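You operate a simulated robot arm through the tools that you are given. There is no shell and no other tool. Be economical: measure what you need, move in short steps, check, and stop when the job is done.

You are at the controls of a simulated two-armed robot. One attempt, no reset.

JOB
Throw the blue and orange hook levers on.
Fine: they are under the long yellow guard; shut it again; the other two hook levers stay off.

The check looks at the end state, three seconds after you hand in, the way a careful person would. Anything else that was tipped, shoved, dropped, spilled or broken makes it a failure.

ROBOT AND FRAMES
Two 7-joint arms with fingered hands on one trunk, on a base that drives. Base frame: it is fixed to the floor where the robot stands at the start and does not move with it; the origin is under the middle of the robot, x ahead of it, y to its left, z up. Lengths are in m, angles in degrees, forces in N, time in s.
The left shoulder is at the start at [0.06, 0.166, 1.015], the right one opposite. With the tool pointing down near the work surface each hand reaches from about 0.24 to 0.84 m from the robot's upright axis, wherever it stands, measured 20 degrees to its own side. Places, roughly: blue hook lever [0.4, -0.3, 1.1]; long yellow guard [0.4, -0.2, 1.2]; orange hook lever [0.7, 0, 1.1]; red hook lever [0.3, -0.5, 1.1]; white hook lever [0.5, -0.2, 1.1]. Payload 5 kg a hand.
Tool frame (each hand has its own): the origin (TCP) lies between the finger pads and is the grasp point; the fingertips stand 0.032 m ahead of it; z points along the fingers, y is the line along which they close. Largest opening 0.16 m; the body of the gripper starts 0.089 m behind the TCP. The gripper is a hand of 3 fingers: y runs from the thumb to the fingers, the wrist lies at [0, 0, -0.267] in the tool frame, and closing takes about 1.5 s.
Orientation is that of the tool frame in the base frame, as a unit quaternion [w, x, y, z]. With the fingers straight down and closing along the base's y, the tool's x points along the base's -x, its y along +y and its z along -z.

CONTROLS
- The arms move only by the tool arm_command. It takes "left_targets", "right_targets" or both (then of equal length, played together; a hand with none holds still); each is a list of rows, each a list of 6 numbers: the turn, a rotation vector about the base's x, y, z in degrees, then the shift along the base's x, y, z in cm. In form: [[ax, ay, az, tx, ty, tz], ...]. A call has 1 to 20 rows; each row is the pose to reach, as a shift and turn from the pose commanded when the call began. "left_grip" and "right_grip" are, for a hand that has rows, the finger opening in cm, from 0 to 16, set as the call begins (left out, the last holds). A row lasts 0.2 s, in which the tool goes at most 0.05 m and 8.6 degrees; a call with a longer step from one row to the next is refused whole, and so is a gripper value outside its range. Where a pose cannot be reached the arm comes as near as it can. A force on the tool above 90 N (or 10 N above the force at the start of the call, whichever is more), or a blocked arm, ends the call early, and 0.2 s more pass. The fingers move at their own pace (about 0.045 m/s each) and stop on an object; they squeeze with about 22 N. The grip force told is the motor's: it shows also when the fingers shut on nothing. Time passes only in rows, and 0.2 s behind the last, so rows that repeat a pose let the fingers close. The reply holds the time, the measured pose of the TCP, the force on the tool along the base axes, the opening and the grip force, in the units named above and with some noise, with the torque about the TCP (base axes, N m) and any sound that the robot's microphone picked up.
- Cameras (640 x 400 px; columns grow to the right, rows downward): "scene" is now at [0.0372, -0.0361, 1.6606]; the picture's right is [-0.37, -0.93, -0.00], its down [-0.57, 0.22, -0.79] and it looks along [0.74, -0.29, -0.61] (base axes); focal length 263 px, centre (320, 200). "left" rides on the left gripper at [-0.065, -0.004, -0.116] in its tool frame; the picture's right is [0.06, -1.00, 0.00], its down [0.87, 0.05, -0.49] and it looks along [0.49, 0.03, 0.87] (tool axes); focal length 261 px, centre (320, 200). "right" rides on the right gripper at [0.065, -0.004, -0.116] in its tool frame; the picture's right is [0.06, 1.00, 0.00], its down [-0.87, 0.05, -0.49] and it looks along [-0.49, 0.03, 0.87] (tool axes); focal length 261 px, centre (320, 200). There is no depth. A picture from a camera that has moved, and an enlarged one, comes with that camera's place and axes in the base frame and with its lens. The place of the scene camera against the robot may be out by one fixed shift of up to 0.025 m in any direction.
- get_image(camera): a new picture of that camera. The clock stands still meanwhile.
- raise_lower(by): slides the trunk up (or, below 0, down) by that many m; the arms and the scene camera ride with it, the base frame stays. It gives what a move gives, with no picture.
- drive_base(legs): drives the robot by 1 to 6 legs, each [ahead, turn to the left] in m and degrees, along the robot's own axes; the way and the turn of a leg run together, so that a leg with both is an arc; at most 1.5 m and 180 degrees a leg. The arms and the cameras ride along, it lands a little off, and it stops where it bumps. It gives what a move gives.
- move_fingers(finger1, finger2, thumb_bend, hand): sets how far each is bent, from 0 (flat) to 1 (curled in); at 0.3 the hand is open as for a grip, at 0.7 the pads meet at the TCP. One left out holds its place. A second passes; each finger stops where it meets its share of the squeeze, and holds until it gets a number again. A gripper value or a shape takes the hand back. It gives what a move gives, with no picture; readings hold the bend of each and the force on the fingers (four entries, about 0 where the hand has none), thumb and palm.
- hand_shape(shape, hand): the hand has 3 fingers and takes this shape, open, in about a second: jaw (thumb against the fingers, like two jaws); tri (thumb and two fingers); tip (a fingertip pinch); poke (one finger out to press); point (the index stretched); flat (the hand flat); cup (the hand cupped); fist (a fist). The gripper value then closes the fingers along that shape, each until it touches; the sizes above hold for jaw. It gives what a move gives, with no picture.
- aim_head(pan, tilt): turns the head with the scene camera to pan (to the left, within 86 degrees either way) and tilt (down, from -29 to 69), counted from straight ahead of the robot. It gives what a move gives.
- enlarge(camera, box): a new picture of the part [left, top, right, bottom] of that camera's present view, enlarged. The clock stands still meanwhile.
- finish_job(): hands the job in; it is judged then, once.

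Go step by step. Nothing tells you exact positions but the pictures and the camera data: compare them with the known pose of the tool, close in by small moves and look again before you grip or let go. The budget is 120 turns and 88 pictures, counting those below and the enlarged ones. Unless the task says otherwise, let go and move clear before handing in, and close with one line.

The tools are called after ">>>" as a command line: name --argument value ..., lists and objects as JSON in quotes. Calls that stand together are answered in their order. arm_command: Moves the arms, as the interface text tells. Its arguments: {"type":"object","properties":{"left_targets":{"type":"array"},"left_grip":{"type":"number"},"right_targets":{"type":"array"},"right_grip":{"type":"number"}},"required":[]} The other tools are called the same way: raise_lower (by) slides the trunk up or down; hand_shape (shape, hand) gives the hand a shape; move_fingers (finger1, finger2, thumb_bend, hand) moves the fingers one by one; drive_base (legs) drives the base; aim_head (pan, tilt) turns the head that bears the scene camera; get_image (camera) takes a picture; enlarge (camera, box) takes an enlarged picture of a part of a camera's view; finish_job () hands the job in.

At the start:

```text
clock: 0.0
left_tcp_pos: [0.45, 0.0233, 1.4607]
left_ee_rot: [0.0, 0.0, 1.0, 0.001]
left_ft_force: [0.2, -0.1, -0.1]
left_wrist_torque: [0.0, -0.01, 0.06]
left_grip_width: 0.1597
left_grasp_force: 0.0
left_shape: jaw
left_bend: [0.3, 0.3, 0.3]
left_finger forces: [0.0, 0.0, 0.1, 0.1, 0.0, 0.0]
right_tcp_pos: [0.3545, -0.2787, 1.5015]
right_ee_rot: [0.001, 0.001, 1.0, 0.0]
right_ft_force: [0.3, -0.2, -0.5]
right_wrist_torque: [-0.02, 0.01, 0.0]
right_grip_width: 0.1601
right_grasp_force: 0.1
right_shape: jaw
right_bend: [0.3, 0.3, 0.3]
right_finger forces: [0.0, 0.1, 0.1, 0.0, 0.1, 0.0]
trunk travel left (down, up): [-0.564, 0.026]
robot x, y, heading: [-0.0022, -0.0008, -0.1]
head pan, tilt: [-21.6, 37.6]
```

scene: 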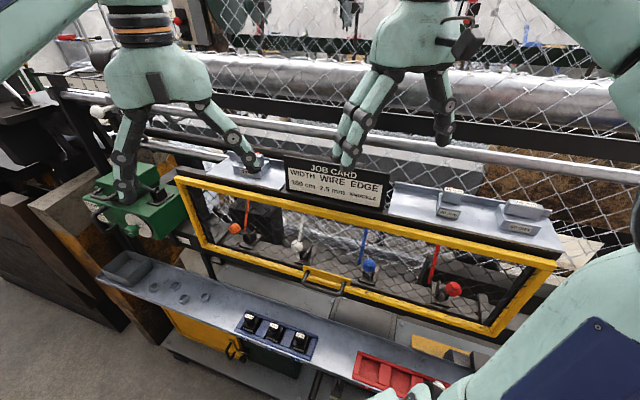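
right: 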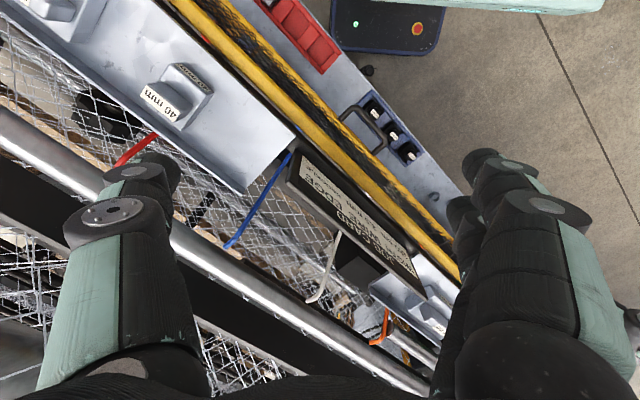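
left: 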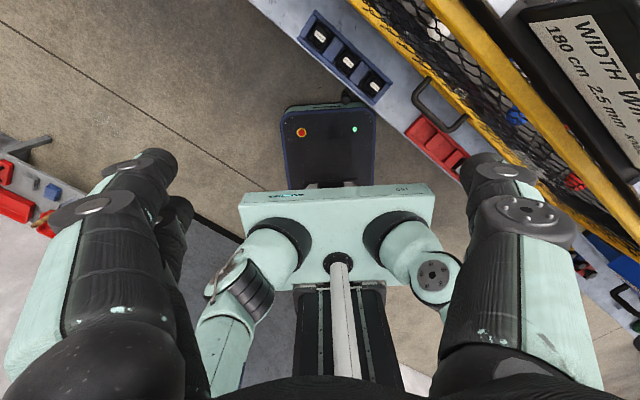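

I see a yellow-framed mesh guard with a handle on its lower rail and four levers behind it: orange, white, blue, red from left to right. I'll look closer before moving anything.

>>> enlarge --camera "scene" --box '[160, 140, 380, 300]'

>>> enlarge --camera "scene" --box '[340, 180, 580, 360]'

```text
2.50 times, centred on (270, 220) of scene
camera zoom: at [0.0372, -0.0361, 1.6606], right [-0.37, -0.93, 0.0], down [-0.57, 0.22, -0.79], along [0.74, -0.29, -0.61], focal length 656 px, centre (445, 150)
```

zoom: 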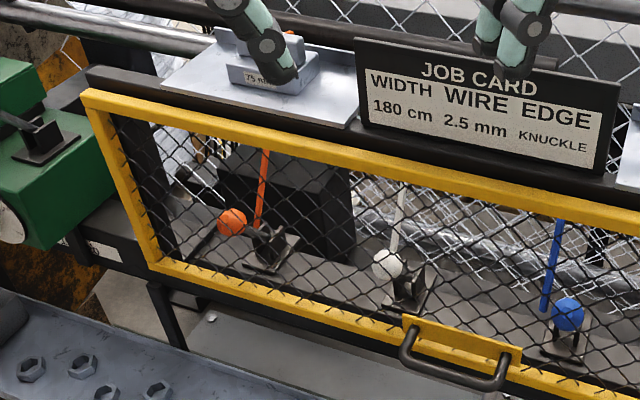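

```text
2.22 times, centred on (460, 270) of scene
camera zoom: at [0.0372, -0.0361, 1.6606], right [-0.37, -0.93, 0.0], down [-0.57, 0.22, -0.79], along [0.74, -0.29, -0.61], focal length 584 px, centre (9, 44)
```

zoom: 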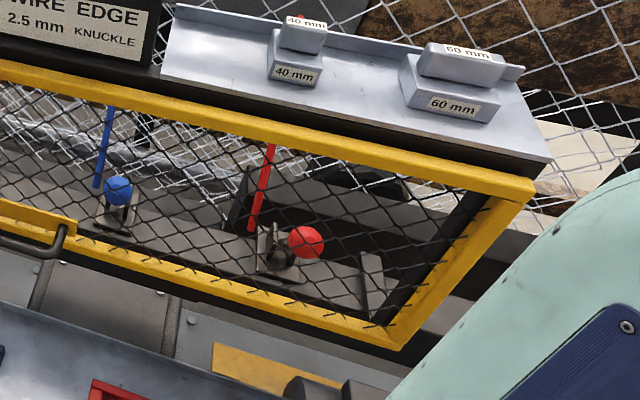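

The guard is a vertical frame about 0.77 m long. Its top hinge is at z≈1.31, its bottom handle is near (0.42,-0.19,1.07), and it faces heading about -41°. The levers sit about 5 cm behind it, so I'll raise the hands a little and drive the base round to face it squarely with some room.

>>> arm_command --left_targets '[[0, 0, 0, -2, 1, 3], [0, 0, 0, -4, 2, 5]]' --right_targets '[[0, 0, 0, -2, 0, 2], [0, 0, 0, -4, 0, 3]]'

>>> drive_base --legs '[[-0.2, 0], [0, -80], [-0.35, 0], [0, 39]]'

>>> aim_head --pan 0 --tilt 35

>>> get_image --camera "scene"

```text
clock: 0.6
left_tcp_pos: [0.4232, 0.0321, 1.4991]
left_ee_rot: [0.003, 0.0, 1.0, 0.0]
left_ft_force: [1.0, -0.9, -0.6]
left_wrist_torque: [0.1, 0.02, -0.04]
left_grip_width: 0.1595
left_grasp_force: 0.1
left_shape: jaw
left_bend: [0.3, 0.3, 0.3]
left_finger forces: [0.0, 0.0, 0.1, 0.0, 0.0, 0.0]
left hand out of reach, approached as far as the arm can: row 2
right_tcp_pos: [0.3177, -0.2819, 1.5116]
right_ee_rot: [0.001, 0.0, 1.0, 0.0]
right_ft_force: [-0.1, 0.0, -0.2]
right_wrist_torque: [0.08, -0.01, -0.01]
right_grip_width: 0.1597
right_grasp_force: 0.0
right_shape: jaw
right_bend: [0.3, 0.3, 0.3]
right_finger forces: [0.0, 0.1, 0.0, 0.1, 0.0, 0.0]
right hand out of reach, approached as far as the arm can: row 1, 2
trunk travel left (down, up): [-0.564, 0.026]
robot x, y, heading: [0.0026, -0.0022, -0.2]
head pan, tilt: [-21.6, 37.6]
```

```text
clock: 9.5
left_tcp_pos: [0.0784, 0.0923, 1.4988]
left_ee_rot: [0.002, 0.348, 0.937, -0.002]
left_ft_force: [0.1, 0.5, 0.0]
left_wrist_torque: [-0.03, 0.04, -0.01]
left_grip_width: 0.1598
left_grasp_force: 0.0
left_shape: jaw
left_bend: [0.3, 0.3, 0.3]
left_finger forces: [0.1, 0.0, 0.0, 0.0, 0.0, 0.0]
right_tcp_pos: [-0.2076, -0.0754, 1.5124]
right_ee_rot: [0.001, 0.348, 0.937, -0.001]
right_ft_force: [0.2, 0.9, -0.2]
right_wrist_torque: [0.03, 0.0, -0.01]
right_grip_width: 0.1599
right_grasp_force: 0.1
right_shape: jaw
right_bend: [0.3, 0.3, 0.3]
right_finger forces: [0.0, 0.0, 0.0, 0.1, 0.0, 0.0]
trunk travel left (down, up): [-0.564, 0.026]
robot x, y, heading: [-0.2637, 0.3404, -40.8]
head pan, tilt: [-21.6, 37.6]
```

```text
clock: 10.3
left_tcp_pos: [0.0778, 0.0929, 1.4993]
left_ee_rot: [0.002, 0.349, 0.937, -0.004]
left_ft_force: [-0.7, 0.4, -0.3]
left_wrist_torque: [0.02, 0.0, 0.0]
left_grip_width: 0.16
left_grasp_force: 0.1
left_shape: jaw
left_bend: [0.3, 0.3, 0.3]
left_finger forces: [0.0, 0.0, 0.0, 0.0, 0.0, 0.0]
right_tcp_pos: [-0.2085, -0.0757, 1.5116]
right_ee_rot: [0.001, 0.349, 0.937, 0.0]
right_ft_force: [0.2, -0.1, 0.5]
right_wrist_torque: [0.04, 0.0, -0.01]
right_grip_width: 0.1599
right_grasp_force: 0.0
right_shape: jaw
right_bend: [0.3, 0.3, 0.3]
right_finger forces: [0.0, 0.0, 0.1, 0.0, 0.0, 0.1]
trunk travel left (down, up): [-0.564, 0.026]
robot x, y, heading: [-0.2644, 0.3438, -40.9]
head pan, tilt: [0.0, 35.0]
```

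```text
82 pictures are left
camera scene: at [-0.2342, 0.299, 1.6645], right [-0.65, -0.76, 0.0], down [-0.43, 0.38, -0.82], along [0.62, -0.54, -0.57], focal length 263 px, centre (320, 200)
```

scene: 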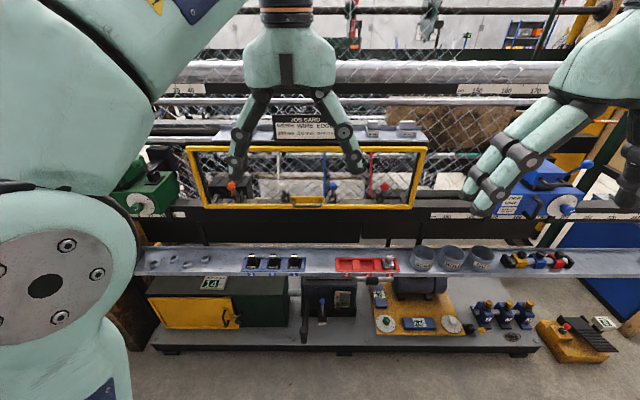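

The base is square to the guard now. I'll drive about 0.25 m ahead so the guard ends up about 0.6 m in front, then look.

>>> drive_base --legs '[[0.25, 0]]'

>>> get_image --camera "scene"

>>> get_image --camera "right"

```text
clock: 12.1
left_tcp_pos: [0.2694, -0.0713, 1.4988]
left_ee_rot: [0.003, 0.348, 0.937, -0.003]
left_ft_force: [-0.4, -1.2, -0.1]
left_wrist_torque: [0.05, 0.05, -0.01]
left_grip_width: 0.1597
left_grasp_force: 0.1
left_shape: jaw
left_bend: [0.3, 0.3, 0.3]
left_finger forces: [0.0, 0.0, 0.0, 0.0, 0.1, 0.1]
right_tcp_pos: [-0.0183, -0.2394, 1.5123]
right_ee_rot: [0.001, 0.349, 0.937, -0.001]
right_ft_force: [0.7, 0.2, -0.6]
right_wrist_torque: [0.0, 0.03, 0.0]
right_grip_width: 0.1598
right_grasp_force: 0.2
right_shape: jaw
right_bend: [0.3, 0.3, 0.3]
right_finger forces: [0.0, 0.0, 0.1, 0.0, 0.0, 0.0]
trunk travel left (down, up): [-0.564, 0.026]
robot x, y, heading: [-0.076, 0.1774, -41.0]
head pan, tilt: [0.0, 35.0]
```

```text
81 pictures are left
camera scene: at [-0.0443, 0.1353, 1.6645], right [-0.65, -0.76, 0.0], down [-0.43, 0.38, -0.82], along [0.62, -0.53, -0.57], focal length 263 px, centre (320, 200)
```

scene: 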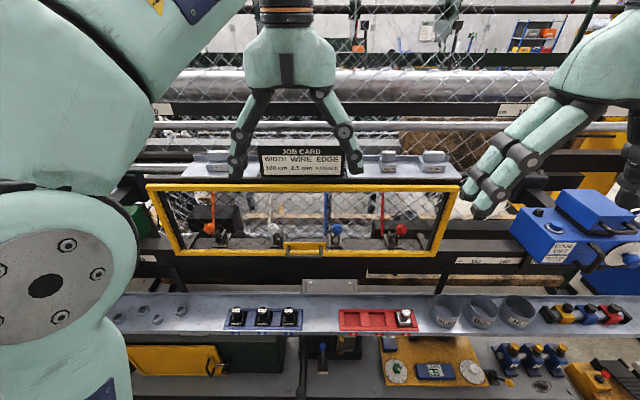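

```text
80 pictures are left
camera right: at [-0.0696, -0.2, 1.6277], right [0.6, 0.8, 0.0], down [0.69, -0.53, 0.49], along [0.39, -0.3, -0.87], focal length 261 px, centre (320, 200)
```

right: 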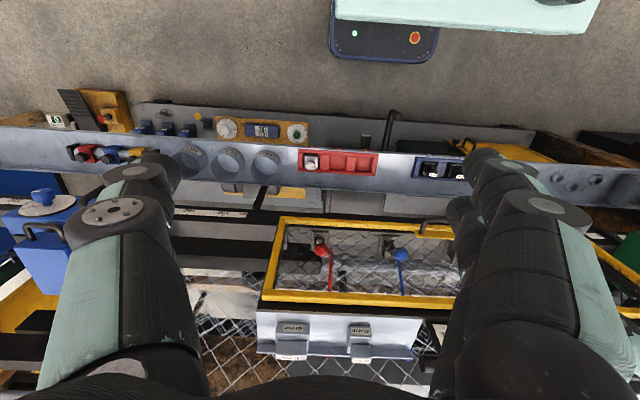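

The base pose is good. I'll zoom in on the guard, handle and levers.

>>> enlarge --camera "scene" --box '[240, 175, 370, 265]'

>>> enlarge --camera "right" --box '[250, 190, 480, 340]'

```text
4.44 times, centred on (305, 220) of scene
camera zoom: at [-0.0443, 0.1353, 1.6645], right [-0.65, -0.76, 0.0], down [-0.43, 0.38, -0.82], along [0.62, -0.53, -0.57], focal length 1167 px, centre (387, 111)
```

zoom: 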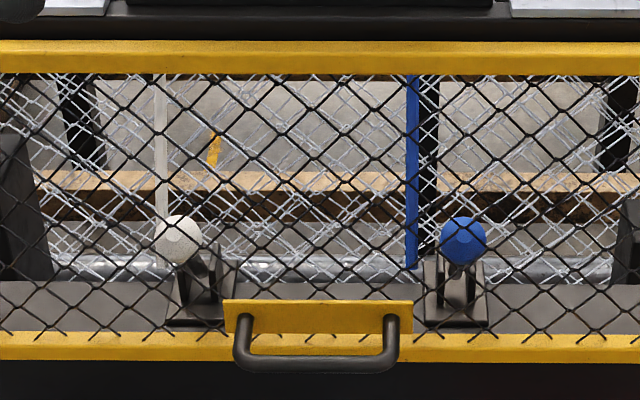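

```text
2.67 times, centred on (365, 265) of right
camera zoom: at [-0.0696, -0.2, 1.6277], right [0.6, 0.8, 0.0], down [0.69, -0.53, 0.49], along [0.39, -0.3, -0.87], focal length 695 px, centre (200, 27)
```

zoom: 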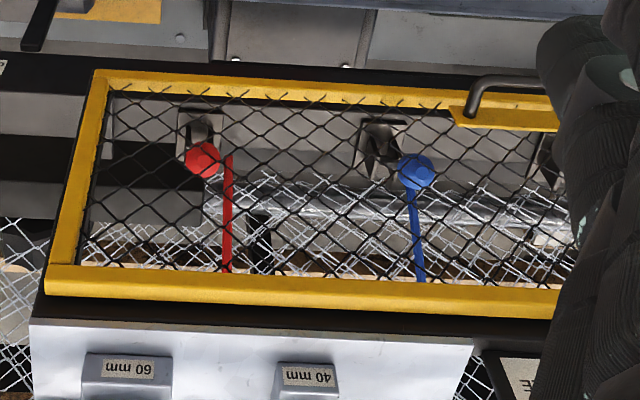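

The handle bar is about 0.585 m ahead and 0.035 m left at z≈1.115, and each lever ball stands upright on its bracket. I'll back up 0.1 m for elbow room, move the left hand aside, then pitch the right hand down to a pre-grasp in front of the handle.

>>> drive_base --legs '[[-0.1, 0]]'

>>> arm_command --left_targets '[[0, 0, 0, 3, 3.5, -1], [0, 0, 0, 6, 7, -2], [0, 0, 0, 9, 10.5, -3], [0, 0, 0, 12, 14, -4], [0, 0, 0, 15, 17.5, -5]]'

>>> arm_command --right_targets '[[-4, -4.7, 0, 3.3, 0.5, -3.3], [-8, -9.4, 0, 6.6, 1, -6.6], [-12, -14.1, 0, 9.9, 1.5, -9.9], [-16, -18.8, 0, 13.2, 2, -13.2], [-20, -23.5, 0, 16.5, 2.5, -16.5], [-24, -28.2, 0, 19.8, 3, -19.8], [-28, -32.9, 0, 23.1, 3.5, -23.1], [-32, -37.6, 0, 26.4, 4.1, -26.4], [-36, -42.3, 0, 29.7, 4.6, -29.7], [-40, -47, 0, 33, 5.1, -33], [-44, -51.7, 0, 36.5, 5.6, -36.5], [-48, -56.4, 0, 40.3, 6.2, -39.7]]'

>>> get_image --camera "scene"

>>> get_image --camera "right"

```text
clock: 13.3
left_tcp_pos: [0.1893, -0.0031, 1.4992]
left_ee_rot: [0.003, 0.349, 0.937, -0.003]
left_ft_force: [-0.5, 0.5, -0.3]
left_wrist_torque: [-0.05, -0.06, 0.0]
left_grip_width: 0.16
left_grasp_force: 0.1
left_shape: jaw
left_bend: [0.3, 0.3, 0.3]
left_finger forces: [0.0, 0.0, 0.0, 0.0, 0.0, 0.0]
right_tcp_pos: [-0.097, -0.1713, 1.5132]
right_ee_rot: [0.003, 0.349, 0.937, -0.001]
right_ft_force: [-0.7, 1.3, -0.8]
right_wrist_torque: [-0.05, -0.03, -0.02]
right_grip_width: 0.1599
right_grasp_force: 0.0
right_shape: jaw
right_bend: [0.3, 0.3, 0.3]
right_finger forces: [0.0, 0.0, 0.0, 0.0, 0.0, 0.1]
trunk travel left (down, up): [-0.564, 0.026]
robot x, y, heading: [-0.1514, 0.2454, -41.0]
head pan, tilt: [0.0, 35.0]
```

```text
clock: 14.5
left_tcp_pos: [0.3439, 0.1728, 1.448]
left_ee_rot: [0.003, 0.35, 0.937, -0.004]
left_ft_force: [0.2, 0.3, 0.4]
left_wrist_torque: [0.0, -0.01, 0.01]
left_grip_width: 0.1598
left_grasp_force: 0.2
left_shape: jaw
left_bend: [0.3, 0.3, 0.3]
left_finger forces: [0.0, 0.0, 0.1, 0.0, 0.0, 0.0]
right_tcp_pos: [-0.0939, -0.1704, 1.512]
right_ee_rot: [0.002, 0.349, 0.937, -0.002]
right_ft_force: [0.7, 0.1, -0.5]
right_wrist_torque: [-0.02, 0.03, 0.03]
right_grip_width: 0.1599
right_grasp_force: 0.0
right_shape: jaw
right_bend: [0.3, 0.3, 0.3]
right_finger forces: [0.0, 0.1, 0.0, 0.0, 0.1, 0.1]
trunk travel left (down, up): [-0.564, 0.026]
robot x, y, heading: [-0.1536, 0.2472, -40.8]
head pan, tilt: [0.0, 35.0]
```

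```text
clock: 17.1
left_tcp_pos: [0.3447, 0.1727, 1.448]
left_ee_rot: [0.002, 0.349, 0.937, -0.004]
left_ft_force: [0.7, 0.3, -0.3]
left_wrist_torque: [0.01, 0.07, -0.03]
left_grip_width: 0.1598
left_grasp_force: 0.0
left_shape: jaw
left_bend: [0.3, 0.3, 0.3]
left_finger forces: [0.0, 0.1, 0.0, 0.0, 0.1, 0.0]
right_tcp_pos: [0.3104, -0.1111, 1.1123]
right_ee_rot: [0.567, 0.277, 0.748, -0.207]
right_ft_force: [0.8, -1.0, -0.2]
right_wrist_torque: [-0.01, 0.05, -0.04]
right_grip_width: 0.1599
right_grasp_force: 0.0
right_shape: jaw
right_bend: [0.3, 0.3, 0.3]
right_finger forces: [0.0, 0.0, 0.0, 0.0, 0.1, 0.1]
trunk travel left (down, up): [-0.564, 0.026]
robot x, y, heading: [-0.1548, 0.2416, -41.0]
head pan, tilt: [0.0, 35.0]
```

```text
77 pictures are left
camera scene: at [-0.1192, 0.2037, 1.6645], right [-0.65, -0.76, 0.0], down [-0.44, 0.37, -0.82], along [0.62, -0.54, -0.57], focal length 263 px, centre (320, 200)
```

scene: 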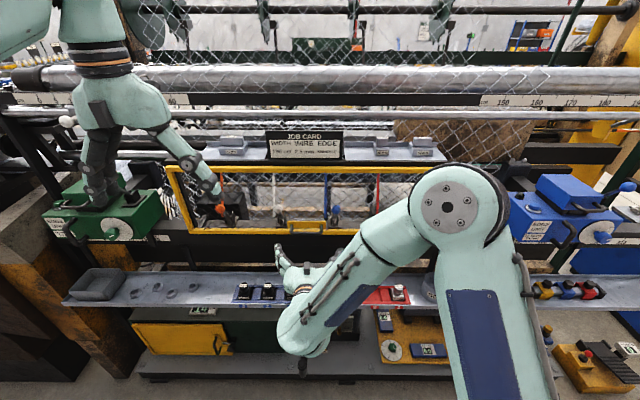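

```text
76 pictures are left
camera right: at [0.21, -0.03, 1.0818], right [0.64, 0.77, -0.05], down [-0.15, 0.19, 0.97], along [0.76, -0.61, 0.24], focal length 261 px, centre (320, 200)
```

right: 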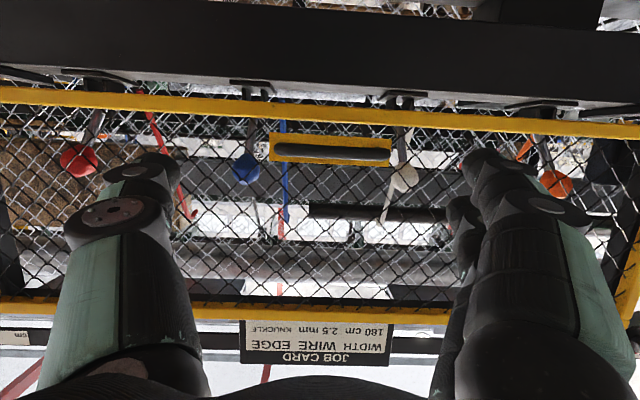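

The right hand is about 10 cm short of the bar, which sits at about 0.685 ahead, 0.05 left, z≈1.096. I'll roll the hand 90° so it closes vertically on the bar.

>>> arm_command --right_targets '[[5.9, -5.2, -2.2, 0, 0, 0], [11.8, -10.4, -4.4, 0, 0, 0], [17.7, -15.6, -6.5, 0, 0, 0], [23.6, -20.7, -8.7, 0, 0, 0], [29.5, -25.9, -10.9, 0, 0, 0], [35.4, -31.1, -13.1, 0, 0, 0], [41.3, -36.3, -15.3, 0, 0, 0], [47.2, -41.5, -17.5, 0, 0, 0], [53.2, -46.6, -19.6, 0, 0, -0.5], [59.1, -51.8, -21.8, 0, 0, -1], [65, -57, -24, 0, 0, -1.5]]'

>>> get_image --camera "scene"

>>> get_image --camera "right"

```text
clock: 19.5
left_tcp_pos: [0.3421, 0.1714, 1.4481]
left_ee_rot: [0.003, 0.349, 0.937, -0.003]
left_ft_force: [0.1, -0.3, -0.3]
left_wrist_torque: [0.01, 0.01, 0.01]
left_grip_width: 0.1599
left_grasp_force: 0.2
left_shape: jaw
left_bend: [0.3, 0.3, 0.3]
left_finger forces: [0.0, 0.0, 0.1, 0.0, 0.0, 0.0]
right_tcp_pos: [0.3072, -0.1094, 1.0997]
right_ee_rot: [0.556, 0.721, 0.328, 0.254]
right_ft_force: [0.6, -0.6, 0.3]
right_wrist_torque: [-0.03, -0.01, 0.01]
right_grip_width: 0.1599
right_grasp_force: 0.0
right_shape: jaw
right_bend: [0.3, 0.3, 0.3]
right_finger forces: [0.1, 0.0, 0.0, 0.0, 0.1, 0.1]
trunk travel left (down, up): [-0.564, 0.026]
robot x, y, heading: [-0.1513, 0.2475, -40.7]
head pan, tilt: [0.0, 35.0]
```

```text
75 pictures are left
camera scene: at [-0.1219, 0.2029, 1.6645], right [-0.65, -0.76, 0.0], down [-0.43, 0.37, -0.82], along [0.62, -0.54, -0.57], focal length 263 px, centre (320, 200)
```

scene: 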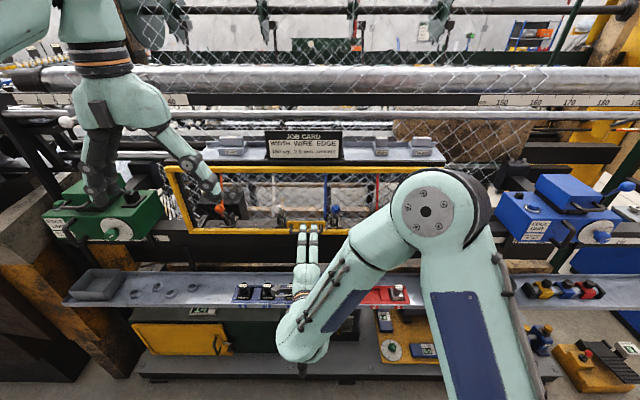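

```text
74 pictures are left
camera right: at [0.2651, 0.0131, 1.1258], right [0.23, -0.12, 0.97], down [-0.92, -0.35, 0.18], along [0.32, -0.93, -0.19], focal length 261 px, centre (320, 200)
```

right: 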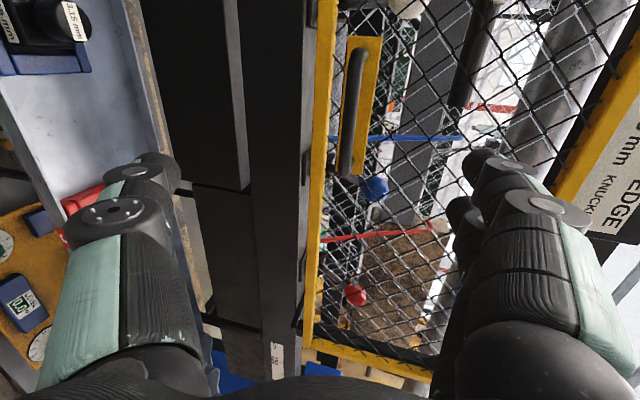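

The roll worked and the bar lines up: z≈1.097, about 0.69 ahead, centred about 0.05 left. I'll narrow the opening and advance about 8 cm.

>>> arm_command --right_grip 7 --right_targets '[[0, 0, 0, 0.5, 0.5, 0], [0, 0, 0, 1, 1, 0], [0, 0, 0, 1, 1, 0], [0, 0, 0, 1, 1, 0], [0, 0, 0, 1, 1, 0], [0, 0, 0, 3, -1, 0], [0, 0, 0, 5, -2.5, 0], [0, 0, 0, 6.5, -3.7, 0]]'

>>> get_image --camera "right"

>>> enlarge --camera "scene" --box '[240, 160, 380, 260]'

```text
clock: 21.3
left_tcp_pos: [0.3418, 0.1695, 1.4481]
left_ee_rot: [0.003, 0.349, 0.937, -0.003]
left_ft_force: [0.6, -0.3, 0.7]
left_wrist_torque: [0.0, 0.0, -0.04]
left_grip_width: 0.16
left_grasp_force: 0.1
left_shape: jaw
left_bend: [0.3, 0.3, 0.3]
left_finger forces: [0.0, 0.0, 0.0, 0.0, 0.0, 0.0]
right_tcp_pos: [0.374, -0.1486, 1.0985]
right_ee_rot: [0.555, 0.721, 0.329, 0.253]
right_ft_force: [-0.1, 0.5, 0.5]
right_wrist_torque: [-0.01, 0.01, 0.02]
right_grip_width: 0.071
right_grasp_force: 0.0
right_shape: jaw
right_bend: [0.73, 0.73, 0.7]
right_finger forces: [0.1, 0.1, 0.0, 0.1, 0.0, 0.0]
trunk travel left (down, up): [-0.564, 0.026]
robot x, y, heading: [-0.153, 0.2457, -40.7]
head pan, tilt: [0.0, 35.0]
```

```text
73 pictures are left
camera right: at [0.3316, -0.0256, 1.1248], right [0.23, -0.12, 0.96], down [-0.92, -0.35, 0.18], along [0.32, -0.93, -0.19], focal length 261 px, centre (320, 200)
```

right: 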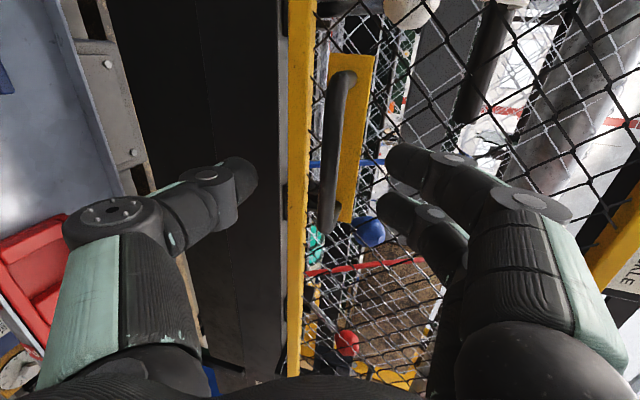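

```text
4.00 times, centred on (310, 210) of scene
camera zoom: at [-0.1217, 0.2021, 1.6645], right [-0.65, -0.76, 0.0], down [-0.43, 0.38, -0.82], along [0.62, -0.54, -0.57], focal length 1050 px, centre (360, 160)
```

zoom: 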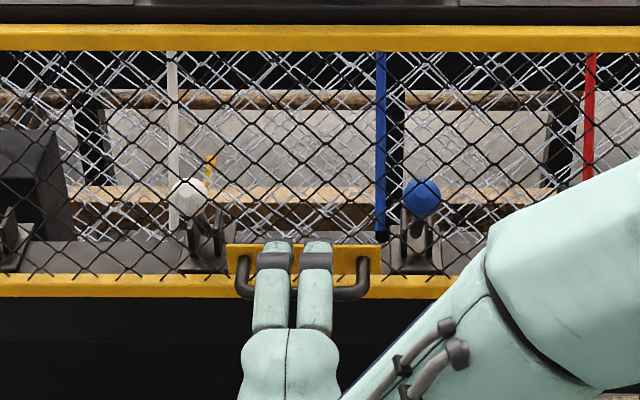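

The fingers straddle the bar and are about 4 cm short of it. I'll advance 3.8 cm and close.

>>> arm_command --right_targets '[[0, 0, 0, 1.5, -1.3, 0], [0, 0, 0, 2.9, -2.5, 0]]'

>>> arm_command --right_grip 0 --right_targets '[[0, 0, 0, 0, 0, 0], [0, 0, 0, 0, 0, 0], [0, 0, 0, 0, 0, 0], [0, 0, 0, 0, 0, 0], [0, 0, 0, 0, 0, 0], [0, 0, 0, 0, 0, 0]]'

>>> get_image --camera "right"

```text
clock: 21.9
left_tcp_pos: [0.342, 0.171, 1.4495]
left_ee_rot: [0.004, 0.348, 0.938, -0.003]
left_ft_force: [0.2, 0.1, -0.2]
left_wrist_torque: [-0.01, 0.02, -0.01]
left_grip_width: 0.1599
left_grasp_force: 0.0
left_shape: jaw
left_bend: [0.3, 0.3, 0.3]
left_finger forces: [0.0, 0.0, 0.1, 0.0, 0.1, 0.0]
right_tcp_pos: [0.4011, -0.1713, 1.0998]
right_ee_rot: [0.556, 0.721, 0.328, 0.252]
right_ft_force: [-1.0, 0.9, 1.0]
right_wrist_torque: [-0.02, -0.04, -0.05]
right_grip_width: 0.07
right_grasp_force: 0.2
right_shape: jaw
right_bend: [0.73, 0.73, 0.7]
right_finger forces: [0.6, 1.1, 0.1, 0.0, 0.0, 0.0]
trunk travel left (down, up): [-0.564, 0.026]
robot x, y, heading: [-0.1556, 0.2427, -40.5]
head pan, tilt: [0.0, 35.0]
```

```text
clock: 23.3
left_tcp_pos: [0.3422, 0.1703, 1.4466]
left_ee_rot: [0.003, 0.349, 0.937, -0.002]
left_ft_force: [0.4, 0.1, 0.4]
left_wrist_torque: [-0.02, -0.02, -0.02]
left_grip_width: 0.1601
left_grasp_force: 0.1
left_shape: jaw
left_bend: [0.3, 0.3, 0.3]
left_finger forces: [0.0, 0.1, 0.0, 0.1, 0.1, 0.1]
right_tcp_pos: [0.4022, -0.1735, 1.0968]
right_ee_rot: [0.555, 0.721, 0.33, 0.252]
right_ft_force: [-1.5, 2.8, -14.4]
right_wrist_torque: [0.07, 0.06, -0.03]
right_grip_width: 0.0001
right_grasp_force: 22.1
right_shape: jaw
right_bend: [0.64, 0.76, 0.68]
right_finger forces: [0.0, 0.1, 0.0, 0.1, 21.9, 0.0]
trunk travel left (down, up): [-0.564, 0.026]
robot x, y, heading: [-0.1521, 0.2441, -40.6]
head pan, tilt: [0.0, 35.0]
```

```text
71 pictures are left
camera right: at [0.3602, -0.0495, 1.1222], right [0.24, -0.12, 0.96], down [-0.92, -0.35, 0.18], along [0.32, -0.93, -0.2], focal length 261 px, centre (320, 200)
```

right: 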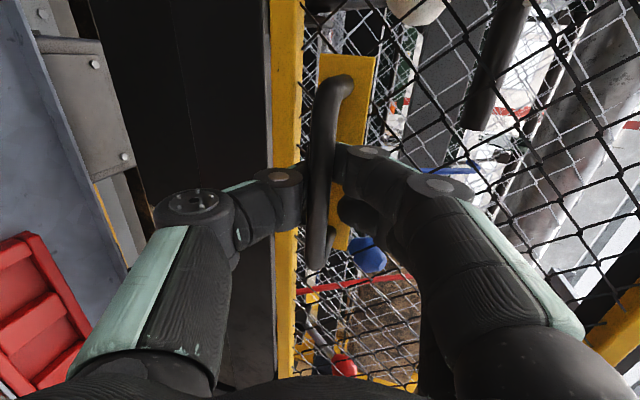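

The handle bar is captured between thumb and fingers. I'll swing the guard open gently along its arc about the top hinge, first to 30°.

>>> arm_command --right_targets '[[3.3, 3.8, 0, -1.35, 1.2, 0.5], [6.6, 7.6, 0, -2.6, 2.3, 1.2], [9.8, 11.3, 0, -3.9, 3.4, 2.0], [13.1, 15.1, 0, -5.1, 4.5, 3.0], [16.4, 18.9, 0, -6.25, 5.4, 4.05], [19.7, 22.7, 0, -7.3, 6.4, 5.3]]'

>>> get_image --camera "scene"

```text
clock: 24.7
left_tcp_pos: [0.3433, 0.1691, 1.4477]
left_ee_rot: [0.003, 0.349, 0.937, -0.004]
left_ft_force: [0.0, -0.6, -0.3]
left_wrist_torque: [-0.01, -0.05, 0.02]
left_grip_width: 0.1598
left_grasp_force: 0.1
left_shape: jaw
left_bend: [0.3, 0.3, 0.3]
left_finger forces: [0.1, 0.0, 0.0, 0.1, 0.0, 0.1]
right_tcp_pos: [0.3288, -0.1079, 1.1496]
right_ee_rot: [0.347, 0.841, 0.385, 0.157]
right_ft_force: [-2.9, 6.8, -34.1]
right_wrist_torque: [0.03, 0.16, -0.1]
right_grip_width: 0.0
right_grasp_force: 21.6
right_shape: jaw
right_bend: [0.63, 0.76, 0.66]
right_finger forces: [10.7, 0.0, 0.0, 0.0, 33.7, 0.1]
trunk travel left (down, up): [-0.564, 0.026]
robot x, y, heading: [-0.1512, 0.2451, -40.7]
head pan, tilt: [0.0, 35.0]
```

```text
70 pictures are left
camera scene: at [-0.1207, 0.2025, 1.6644], right [-0.65, -0.76, 0.0], down [-0.43, 0.38, -0.82], along [0.62, -0.54, -0.57], focal length 263 px, centre (320, 200)
```

scene: 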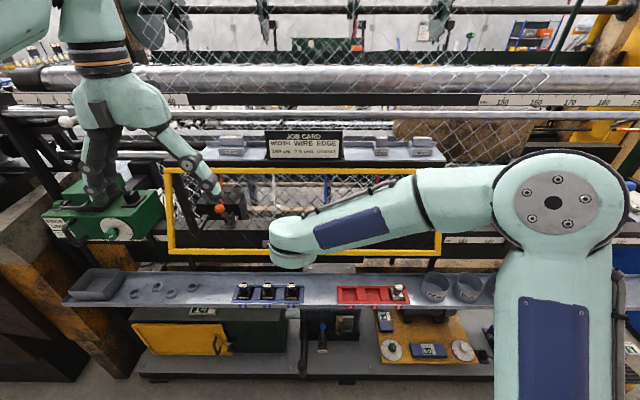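

The guard is swinging outward with a steady load of about 34 N. I'll continue to about 70°.

>>> arm_command --right_targets '[[3.3, 3.8, 0, -1.0, 0.85, 1.35], [6.6, 7.6, 0, -1.85, 1.6, 2.8], [9.8, 11.3, 0, -2.65, 2.3, 4.3], [13.1, 15.1, 0, -3.3, 2.9, 5.95], [16.4, 18.9, 0, -3.9, 3.4, 7.7], [19.7, 22.7, 0, -4.35, 3.8, 9.4], [22.9, 26.4, 0, -4.7, 4.1, 11.2], [26.2, 30.2, 0, -4.9, 4.25, 13.05]]'

>>> get_image --camera "scene"

>>> get_image --camera "right"

```text
clock: 26.5
left_tcp_pos: [0.341, 0.1733, 1.4496]
left_ee_rot: [0.003, 0.348, 0.938, -0.003]
left_ft_force: [0.1, -0.7, -0.3]
left_wrist_torque: [0.0, 0.0, 0.02]
left_grip_width: 0.1601
left_grasp_force: 0.0
left_shape: jaw
left_bend: [0.3, 0.3, 0.3]
left_finger forces: [0.0, 0.0, 0.0, 0.0, 0.1, 0.0]
right_tcp_pos: [0.2752, -0.0623, 1.2815]
right_ee_rot: [0.039, 0.908, 0.417, 0.016]
right_ft_force: [-18.3, 22.1, -29.3]
right_wrist_torque: [-0.04, 0.15, -0.09]
right_grip_width: 0.0001
right_grasp_force: 22.0
right_shape: jaw
right_bend: [0.62, 0.76, 0.65]
right_finger forces: [13.1, 0.0, 0.1, 0.1, 36.0, 0.0]
trunk travel left (down, up): [-0.564, 0.026]
robot x, y, heading: [-0.152, 0.2462, -40.8]
head pan, tilt: [0.0, 35.0]
```

```text
69 pictures are left
camera scene: at [-0.1231, 0.2049, 1.6646], right [-0.65, -0.76, 0.0], down [-0.43, 0.37, -0.82], along [0.62, -0.54, -0.57], focal length 263 px, centre (320, 200)
```

scene: 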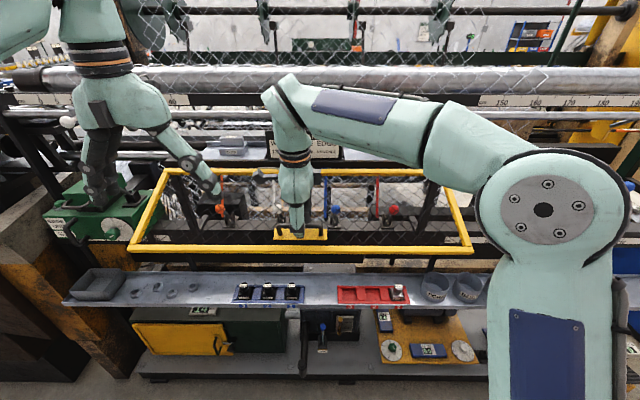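

```text
68 pictures are left
camera right: at [0.3087, -0.0034, 1.3976], right [0.8, -0.6, 0.08], down [-0.56, -0.67, 0.5], along [-0.24, -0.44, -0.86], focal length 261 px, centre (320, 200)
```

right: 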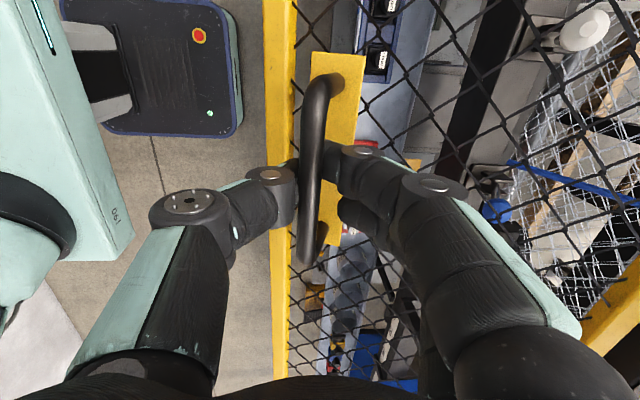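

The guard is at about 70°. It pulls slightly outward, so the true radius is a bit larger than I assumed. I'll continue to about 105°.

>>> arm_command --right_targets '[[2, 2.3, 0, -0.5, 0.45, 1.85], [4, 4.6, 0, -0.7, 0.6, 3.7], [6, 6.9, 0, -0.55, 0.45, 5.6], [8, 9.2, 0, -0.25, 0.2, 7.4], [10, 11.5, 0, 0.15, -0.1, 9.2], [12, 13.8, 0, 0.65, -0.55, 10.9], [14, 16.1, 0, 1.25, -1.1, 12.6]]'

>>> get_image --camera "scene"

```text
clock: 28.1
left_tcp_pos: [0.3464, 0.1684, 1.4466]
left_ee_rot: [0.002, 0.349, 0.937, -0.003]
left_ft_force: [-0.2, 0.2, 0.2]
left_wrist_torque: [0.03, 0.02, 0.01]
left_grip_width: 0.1598
left_grasp_force: 0.0
left_shape: jaw
left_bend: [0.3, 0.3, 0.3]
left_finger forces: [0.0, 0.1, 0.0, 0.0, 0.1, 0.1]
right_tcp_pos: [0.2642, -0.0559, 1.3829]
right_ee_rot: [-0.088, 0.906, 0.413, -0.042]
right_ft_force: [20.0, -2.9, -25.4]
right_wrist_torque: [0.01, -0.02, -0.06]
right_grip_width: 0.0001
right_grasp_force: 21.9
right_shape: jaw
right_bend: [0.58, 0.75, 0.68]
right_finger forces: [23.6, 4.0, 0.1, 0.1, 10.4, 0.0]
right hand out of reach, approached as far as the arm can: row 5, 6, 7
trunk travel left (down, up): [-0.564, 0.026]
robot x, y, heading: [-0.1536, 0.2429, -41.0]
head pan, tilt: [0.0, 35.0]
```

```text
67 pictures are left
camera scene: at [-0.1167, 0.2011, 1.6643], right [-0.65, -0.76, 0.0], down [-0.44, 0.38, -0.82], along [0.62, -0.54, -0.58], focal length 263 px, centre (320, 200)
```

scene: 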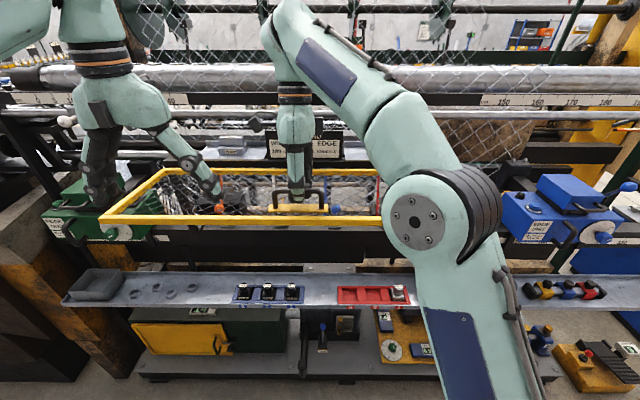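

The guard is open just past horizontal, at the limit of the right arm's height, and I'll hold it there. Next I'll bring the left hand down and pitched forward under the guard to see the levers.

>>> arm_command --left_targets '[[-3.9, -4.5, 0, -1.84, 2.0, -3.7], [-7.9, -9.1, 0, -3.8, 4.1, -7.4], [-12.5, -14.3, 0, -4.8, 5.3, -11.4], [-17.1, -19.6, 0, -5.0, 5.9, -15.4], [-21.6, -24.9, 0, -4.1, 5.5, -19.5], [-26.2, -30.2, 0, -3.1, 5.1, -23.5], [-30.8, -35.5, 0, -1.4, 4.0, -26.7], [-35.4, -40.8, 0, 0.3, 2.9, -28.7], [-40, -46.1, 0, 2.0, 1.85, -29.7], [-44.6, -51.3, 0, 3.7, 0.75, -29.7], [-49.2, -56.6, 0, 4.45, 0.1, -29.7]]'

>>> get_image --camera "scene"

>>> get_image --camera "left"

```text
clock: 30.5
left_tcp_pos: [0.5135, 0.1578, 1.1956]
left_ee_rot: [0.57, 0.277, 0.742, -0.218]
left_ft_force: [1.0, 3.8, -1.2]
left_wrist_torque: [-0.15, -0.01, -0.26]
left_grip_width: 0.1598
left_grasp_force: 0.0
left_shape: jaw
left_bend: [0.3, 0.3, 0.3]
left_finger forces: [0.1, 0.0, 0.0, 0.0, 0.0, 0.0]
left hand out of reach, approached as far as the arm can: row 6, 7, 8, 9, 10, 11
right_tcp_pos: [0.2642, -0.0547, 1.3823]
right_ee_rot: [-0.087, 0.906, 0.411, -0.042]
right_ft_force: [15.3, -10.0, -18.4]
right_wrist_torque: [-0.14, 0.06, -0.21]
right_grip_width: 0.0
right_grasp_force: 21.9
right_shape: jaw
right_bend: [0.58, 0.75, 0.68]
right_finger forces: [24.1, 4.7, 0.0, 0.0, 9.6, 0.0]
trunk travel left (down, up): [-0.564, 0.026]
robot x, y, heading: [-0.1576, 0.2411, -40.8]
head pan, tilt: [0.0, 35.0]
```

```text
66 pictures are left
camera scene: at [-0.1173, 0.2026, 1.6643], right [-0.65, -0.76, 0.0], down [-0.44, 0.38, -0.82], along [0.62, -0.54, -0.58], focal length 263 px, centre (320, 200)
```

scene: 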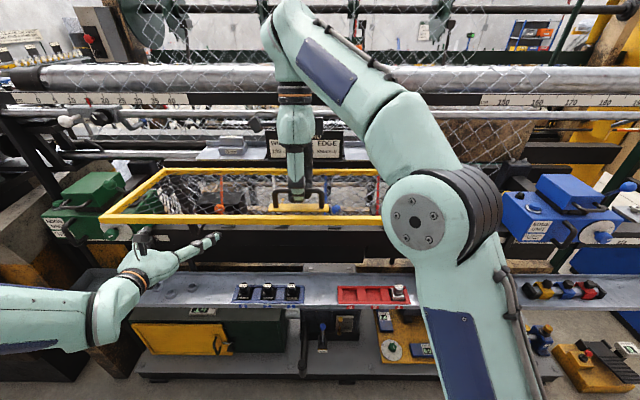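

```text
65 pictures are left
camera left: at [0.4393, 0.2192, 1.2895], right [-0.67, -0.74, -0.05], down [-0.49, 0.5, -0.72], along [0.56, -0.45, -0.7], focal length 261 px, centre (320, 200)
```

left: 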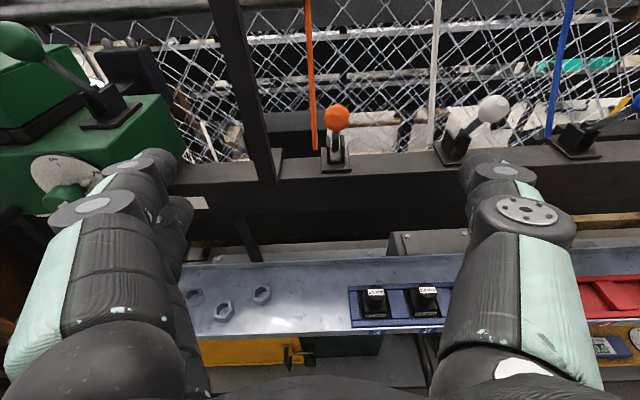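

I can see the orange, white and part of the blue lever from the left hand: each is a stick with a ball on a bracket. I'll zoom in to read their tilt.

>>> enlarge --camera "left" --box '[280, 80, 440, 190]'

>>> enlarge --camera "left" --box '[420, 70, 640, 200]'

```text
3.64 times, centred on (360, 135) of left
camera zoom: at [0.4393, 0.2192, 1.2895], right [-0.67, -0.74, -0.05], down [-0.49, 0.5, -0.72], along [0.56, -0.45, -0.7], focal length 948 px, centre (174, 436)
```

zoom: 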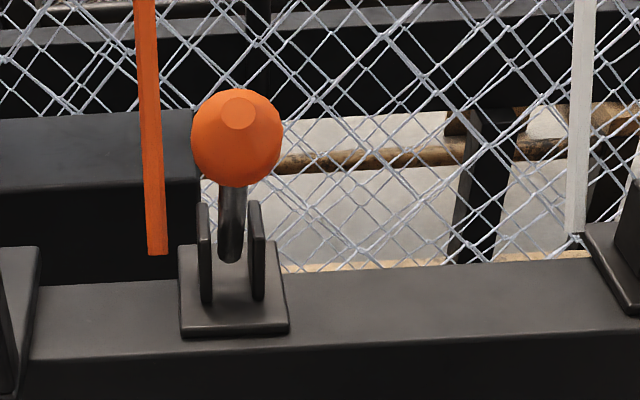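

```text
2.91 times, centred on (530, 135) of left
camera zoom: at [0.4393, 0.2192, 1.2895], right [-0.67, -0.74, -0.05], down [-0.49, 0.5, -0.72], along [0.56, -0.45, -0.7], focal length 758 px, centre (-291, 389)
```

zoom: 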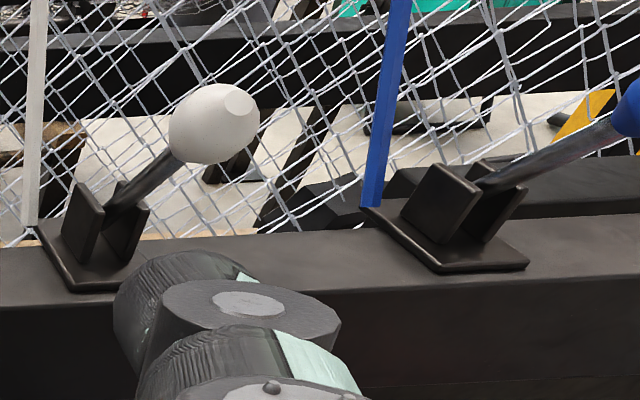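

The sticks lean about 28° toward me in the off position, pivoting near z≈1.06, so throwing them means pushing the ball away by about 7 cm. I'll use the left hand in poke shape and check where its finger sits.

>>> hand_shape --hand "left" --shape "poke"

>>> get_image --camera "left"

>>> enlarge --camera "scene" --box '[80, 160, 300, 300]'

```text
clock: 31.4
left_tcp_pos: [0.5097, 0.1534, 1.1987]
left_ee_rot: [0.57, 0.281, 0.739, -0.22]
left_ft_force: [0.4, 0.0, -0.9]
left_wrist_torque: [0.02, -0.03, -0.02]
left_grip_width: 0.0
left_grasp_force: 0.0
left_shape: poke
left_bend: [1.0, 1.0, 0.46]
left_finger forces: [0.1, 0.0, 0.0, 0.0, 0.0, 0.0]
right_tcp_pos: [0.2625, -0.0546, 1.3821]
right_ee_rot: [-0.088, 0.905, 0.414, -0.041]
right_ft_force: [14.5, -7.9, -17.8]
right_wrist_torque: [-0.09, 0.04, -0.21]
right_grip_width: 0.0
right_grasp_force: 22.0
right_shape: jaw
right_bend: [0.58, 0.75, 0.68]
right_finger forces: [22.5, 4.2, 0.1, 0.0, 10.1, 0.1]
trunk travel left (down, up): [-0.564, 0.026]
robot x, y, heading: [-0.1555, 0.2438, -40.6]
head pan, tilt: [0.0, 35.0]
```

```text
62 pictures are left
camera left: at [0.4364, 0.2147, 1.292], right [-0.68, -0.73, -0.06], down [-0.48, 0.5, -0.72], along [0.55, -0.46, -0.69], focal length 261 px, centre (320, 200)
```

left: 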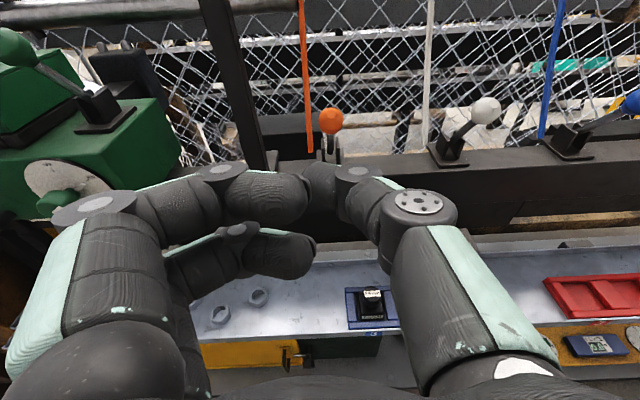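

```text
2.86 times, centred on (190, 230) of scene
camera zoom: at [-0.1184, 0.2009, 1.6644], right [-0.65, -0.76, 0.0], down [-0.44, 0.38, -0.82], along [0.62, -0.53, -0.58], focal length 750 px, centre (691, 114)
```

zoom: 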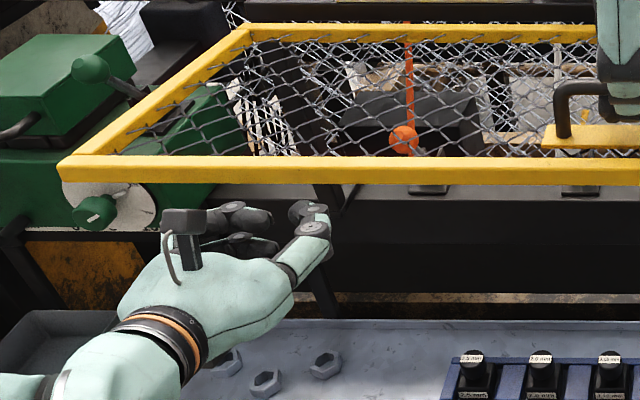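

In poke the thumb is the forward member, which is awkward. I'll try the point shape instead.

>>> hand_shape --hand "left" --shape "point"

>>> get_image --camera "left"

```text
clock: 32.3
left_tcp_pos: [0.5101, 0.1531, 1.1991]
left_ee_rot: [0.57, 0.282, 0.739, -0.221]
left_ft_force: [0.5, 0.7, -0.1]
left_wrist_torque: [0.0, 0.01, 0.01]
left_grip_width: 0.0
left_grasp_force: 0.0
left_shape: point
left_bend: [0.39, 1.0, 0.42]
left_finger forces: [0.1, 0.0, 0.0, 0.0, 0.0, 0.0]
right_tcp_pos: [0.2628, -0.0543, 1.3811]
right_ee_rot: [-0.089, 0.905, 0.413, -0.041]
right_ft_force: [14.6, -7.6, -16.9]
right_wrist_torque: [-0.06, 0.06, -0.18]
right_grip_width: 0.0001
right_grasp_force: 22.5
right_shape: jaw
right_bend: [0.58, 0.75, 0.68]
right_finger forces: [22.1, 4.2, 0.1, 0.1, 10.0, 0.0]
trunk travel left (down, up): [-0.564, 0.026]
robot x, y, heading: [-0.1524, 0.2447, -41.1]
head pan, tilt: [0.0, 35.0]
```

```text
60 pictures are left
camera left: at [0.4364, 0.2147, 1.292], right [-0.68, -0.73, -0.06], down [-0.48, 0.5, -0.72], along [0.55, -0.46, -0.69], focal length 261 px, centre (320, 200)
```

left: 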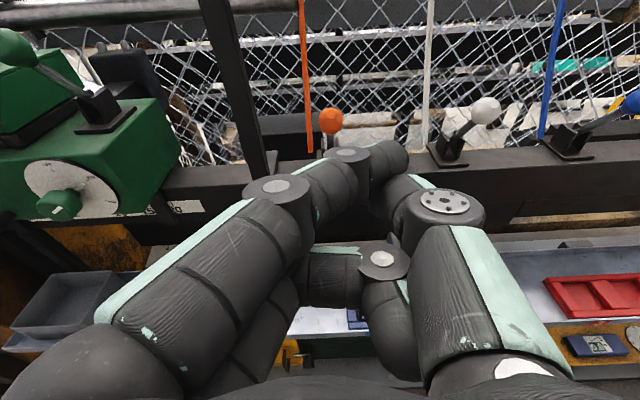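

Point isn't useful either. A closed jaw makes a narrow wedge at the TCP that is thin sideways, so I'll use that.

>>> hand_shape --hand "left" --shape "jaw"

>>> arm_command --left_grip 0 --left_targets '[[0, 0, 0, 0, 0, 0], [0, 0, 0, 0, 0, 0], [0, 0, 0, 0, 0, 0], [0, 0, 0, 0, 0, 0], [0, 0, 0, 0, 0, 0], [0, 0, 0, 0, 0, 0], [0, 0, 0, 0, 0, 0], [0, 0, 0, 0, 0, 0], [0, 0, 0, 0, 0, 0]]'

>>> get_image --camera "left"

```text
clock: 33.2
left_tcp_pos: [0.51, 0.1536, 1.1985]
left_ee_rot: [0.57, 0.282, 0.739, -0.221]
left_ft_force: [-0.4, 0.0, -0.1]
left_wrist_torque: [0.0, 0.0, 0.01]
left_grip_width: 0.16
left_grasp_force: 0.1
left_shape: jaw
left_bend: [0.3, 0.3, 0.3]
left_finger forces: [0.0, 0.0, 0.1, 0.0, 0.0, 0.0]
right_tcp_pos: [0.2634, -0.0548, 1.3821]
right_ee_rot: [-0.088, 0.905, 0.413, -0.041]
right_ft_force: [16.0, -7.9, -15.3]
right_wrist_torque: [-0.06, -0.01, -0.21]
right_grip_width: 0.0
right_grasp_force: 21.7
right_shape: jaw
right_bend: [0.58, 0.75, 0.68]
right_finger forces: [22.0, 4.2, 0.0, 0.1, 9.8, 0.1]
trunk travel left (down, up): [-0.564, 0.026]
robot x, y, heading: [-0.1504, 0.2481, -40.7]
head pan, tilt: [0.0, 35.0]
```

```text
clock: 35.2
left_tcp_pos: [0.5135, 0.1581, 1.1969]
left_ee_rot: [0.57, 0.278, 0.742, -0.216]
left_ft_force: [0.5, 0.0, 0.0]
left_wrist_torque: [-0.01, 0.0, 0.01]
left_grip_width: 0.0
left_grasp_force: 2.6
left_shape: jaw
left_bend: [0.63, 0.63, 0.66]
left_finger forces: [0.0, 0.1, 0.0, 0.0, 0.0, 0.1]
right_tcp_pos: [0.2626, -0.0535, 1.3817]
right_ee_rot: [-0.089, 0.905, 0.413, -0.041]
right_ft_force: [16.0, -8.7, -16.7]
right_wrist_torque: [-0.1, 0.04, -0.15]
right_grip_width: 0.0
right_grasp_force: 22.5
right_shape: jaw
right_bend: [0.58, 0.75, 0.68]
right_finger forces: [22.0, 4.2, 0.0, 0.0, 9.6, 0.0]
trunk travel left (down, up): [-0.564, 0.026]
robot x, y, heading: [-0.1512, 0.24, -40.6]
head pan, tilt: [0.0, 35.0]
```

```text
59 pictures are left
camera left: at [0.4385, 0.2187, 1.2903], right [-0.67, -0.74, -0.06], down [-0.49, 0.5, -0.71], along [0.56, -0.45, -0.7], focal length 261 px, centre (320, 200)
```

left: 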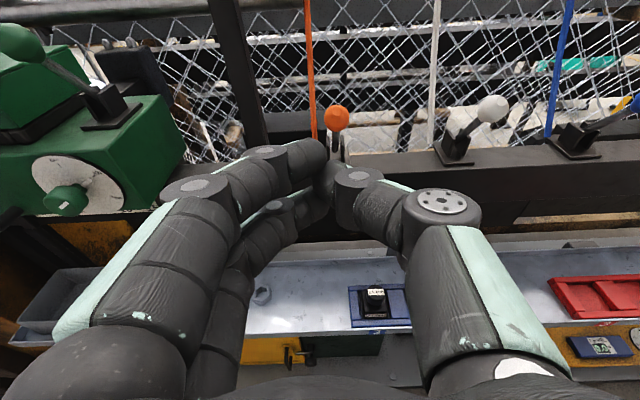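

The wedge looks good. The orange ball is at about (0.672,-0.008,1.12), roughly 0.23 m ahead of the TCP and 2 cm right. I'll take a trial approach step to confirm the command reference.

>>> arm_command --left_targets '[[0, 0, 0, 2.3, -3.4, -2], [0, 0, 0, 4.7, -6.8, -4]]'

```text
clock: 35.8
left_tcp_pos: [0.557, 0.0894, 1.1549]
left_ee_rot: [0.571, 0.277, 0.742, -0.216]
left_ft_force: [-0.5, 0.3, 0.1]
left_wrist_torque: [0.0, -0.02, 0.03]
left_grip_width: 0.0
left_grasp_force: 22.1
left_shape: jaw
left_bend: [0.65, 0.65, 0.67]
left_finger forces: [0.1, 0.2, 0.0, 0.0, 0.0, 0.0]
right_tcp_pos: [0.2633, -0.0551, 1.3833]
right_ee_rot: [-0.089, 0.905, 0.414, -0.041]
right_ft_force: [17.6, -7.7, -18.3]
right_wrist_torque: [-0.04, 0.0, -0.15]
right_grip_width: 0.0
right_grasp_force: 21.9
right_shape: jaw
right_bend: [0.58, 0.75, 0.69]
right_finger forces: [24.4, 4.7, 0.1, 0.0, 9.3, 0.1]
trunk travel left (down, up): [-0.564, 0.026]
robot x, y, heading: [-0.1515, 0.2459, -40.7]
head pan, tilt: [0.0, 35.0]
```

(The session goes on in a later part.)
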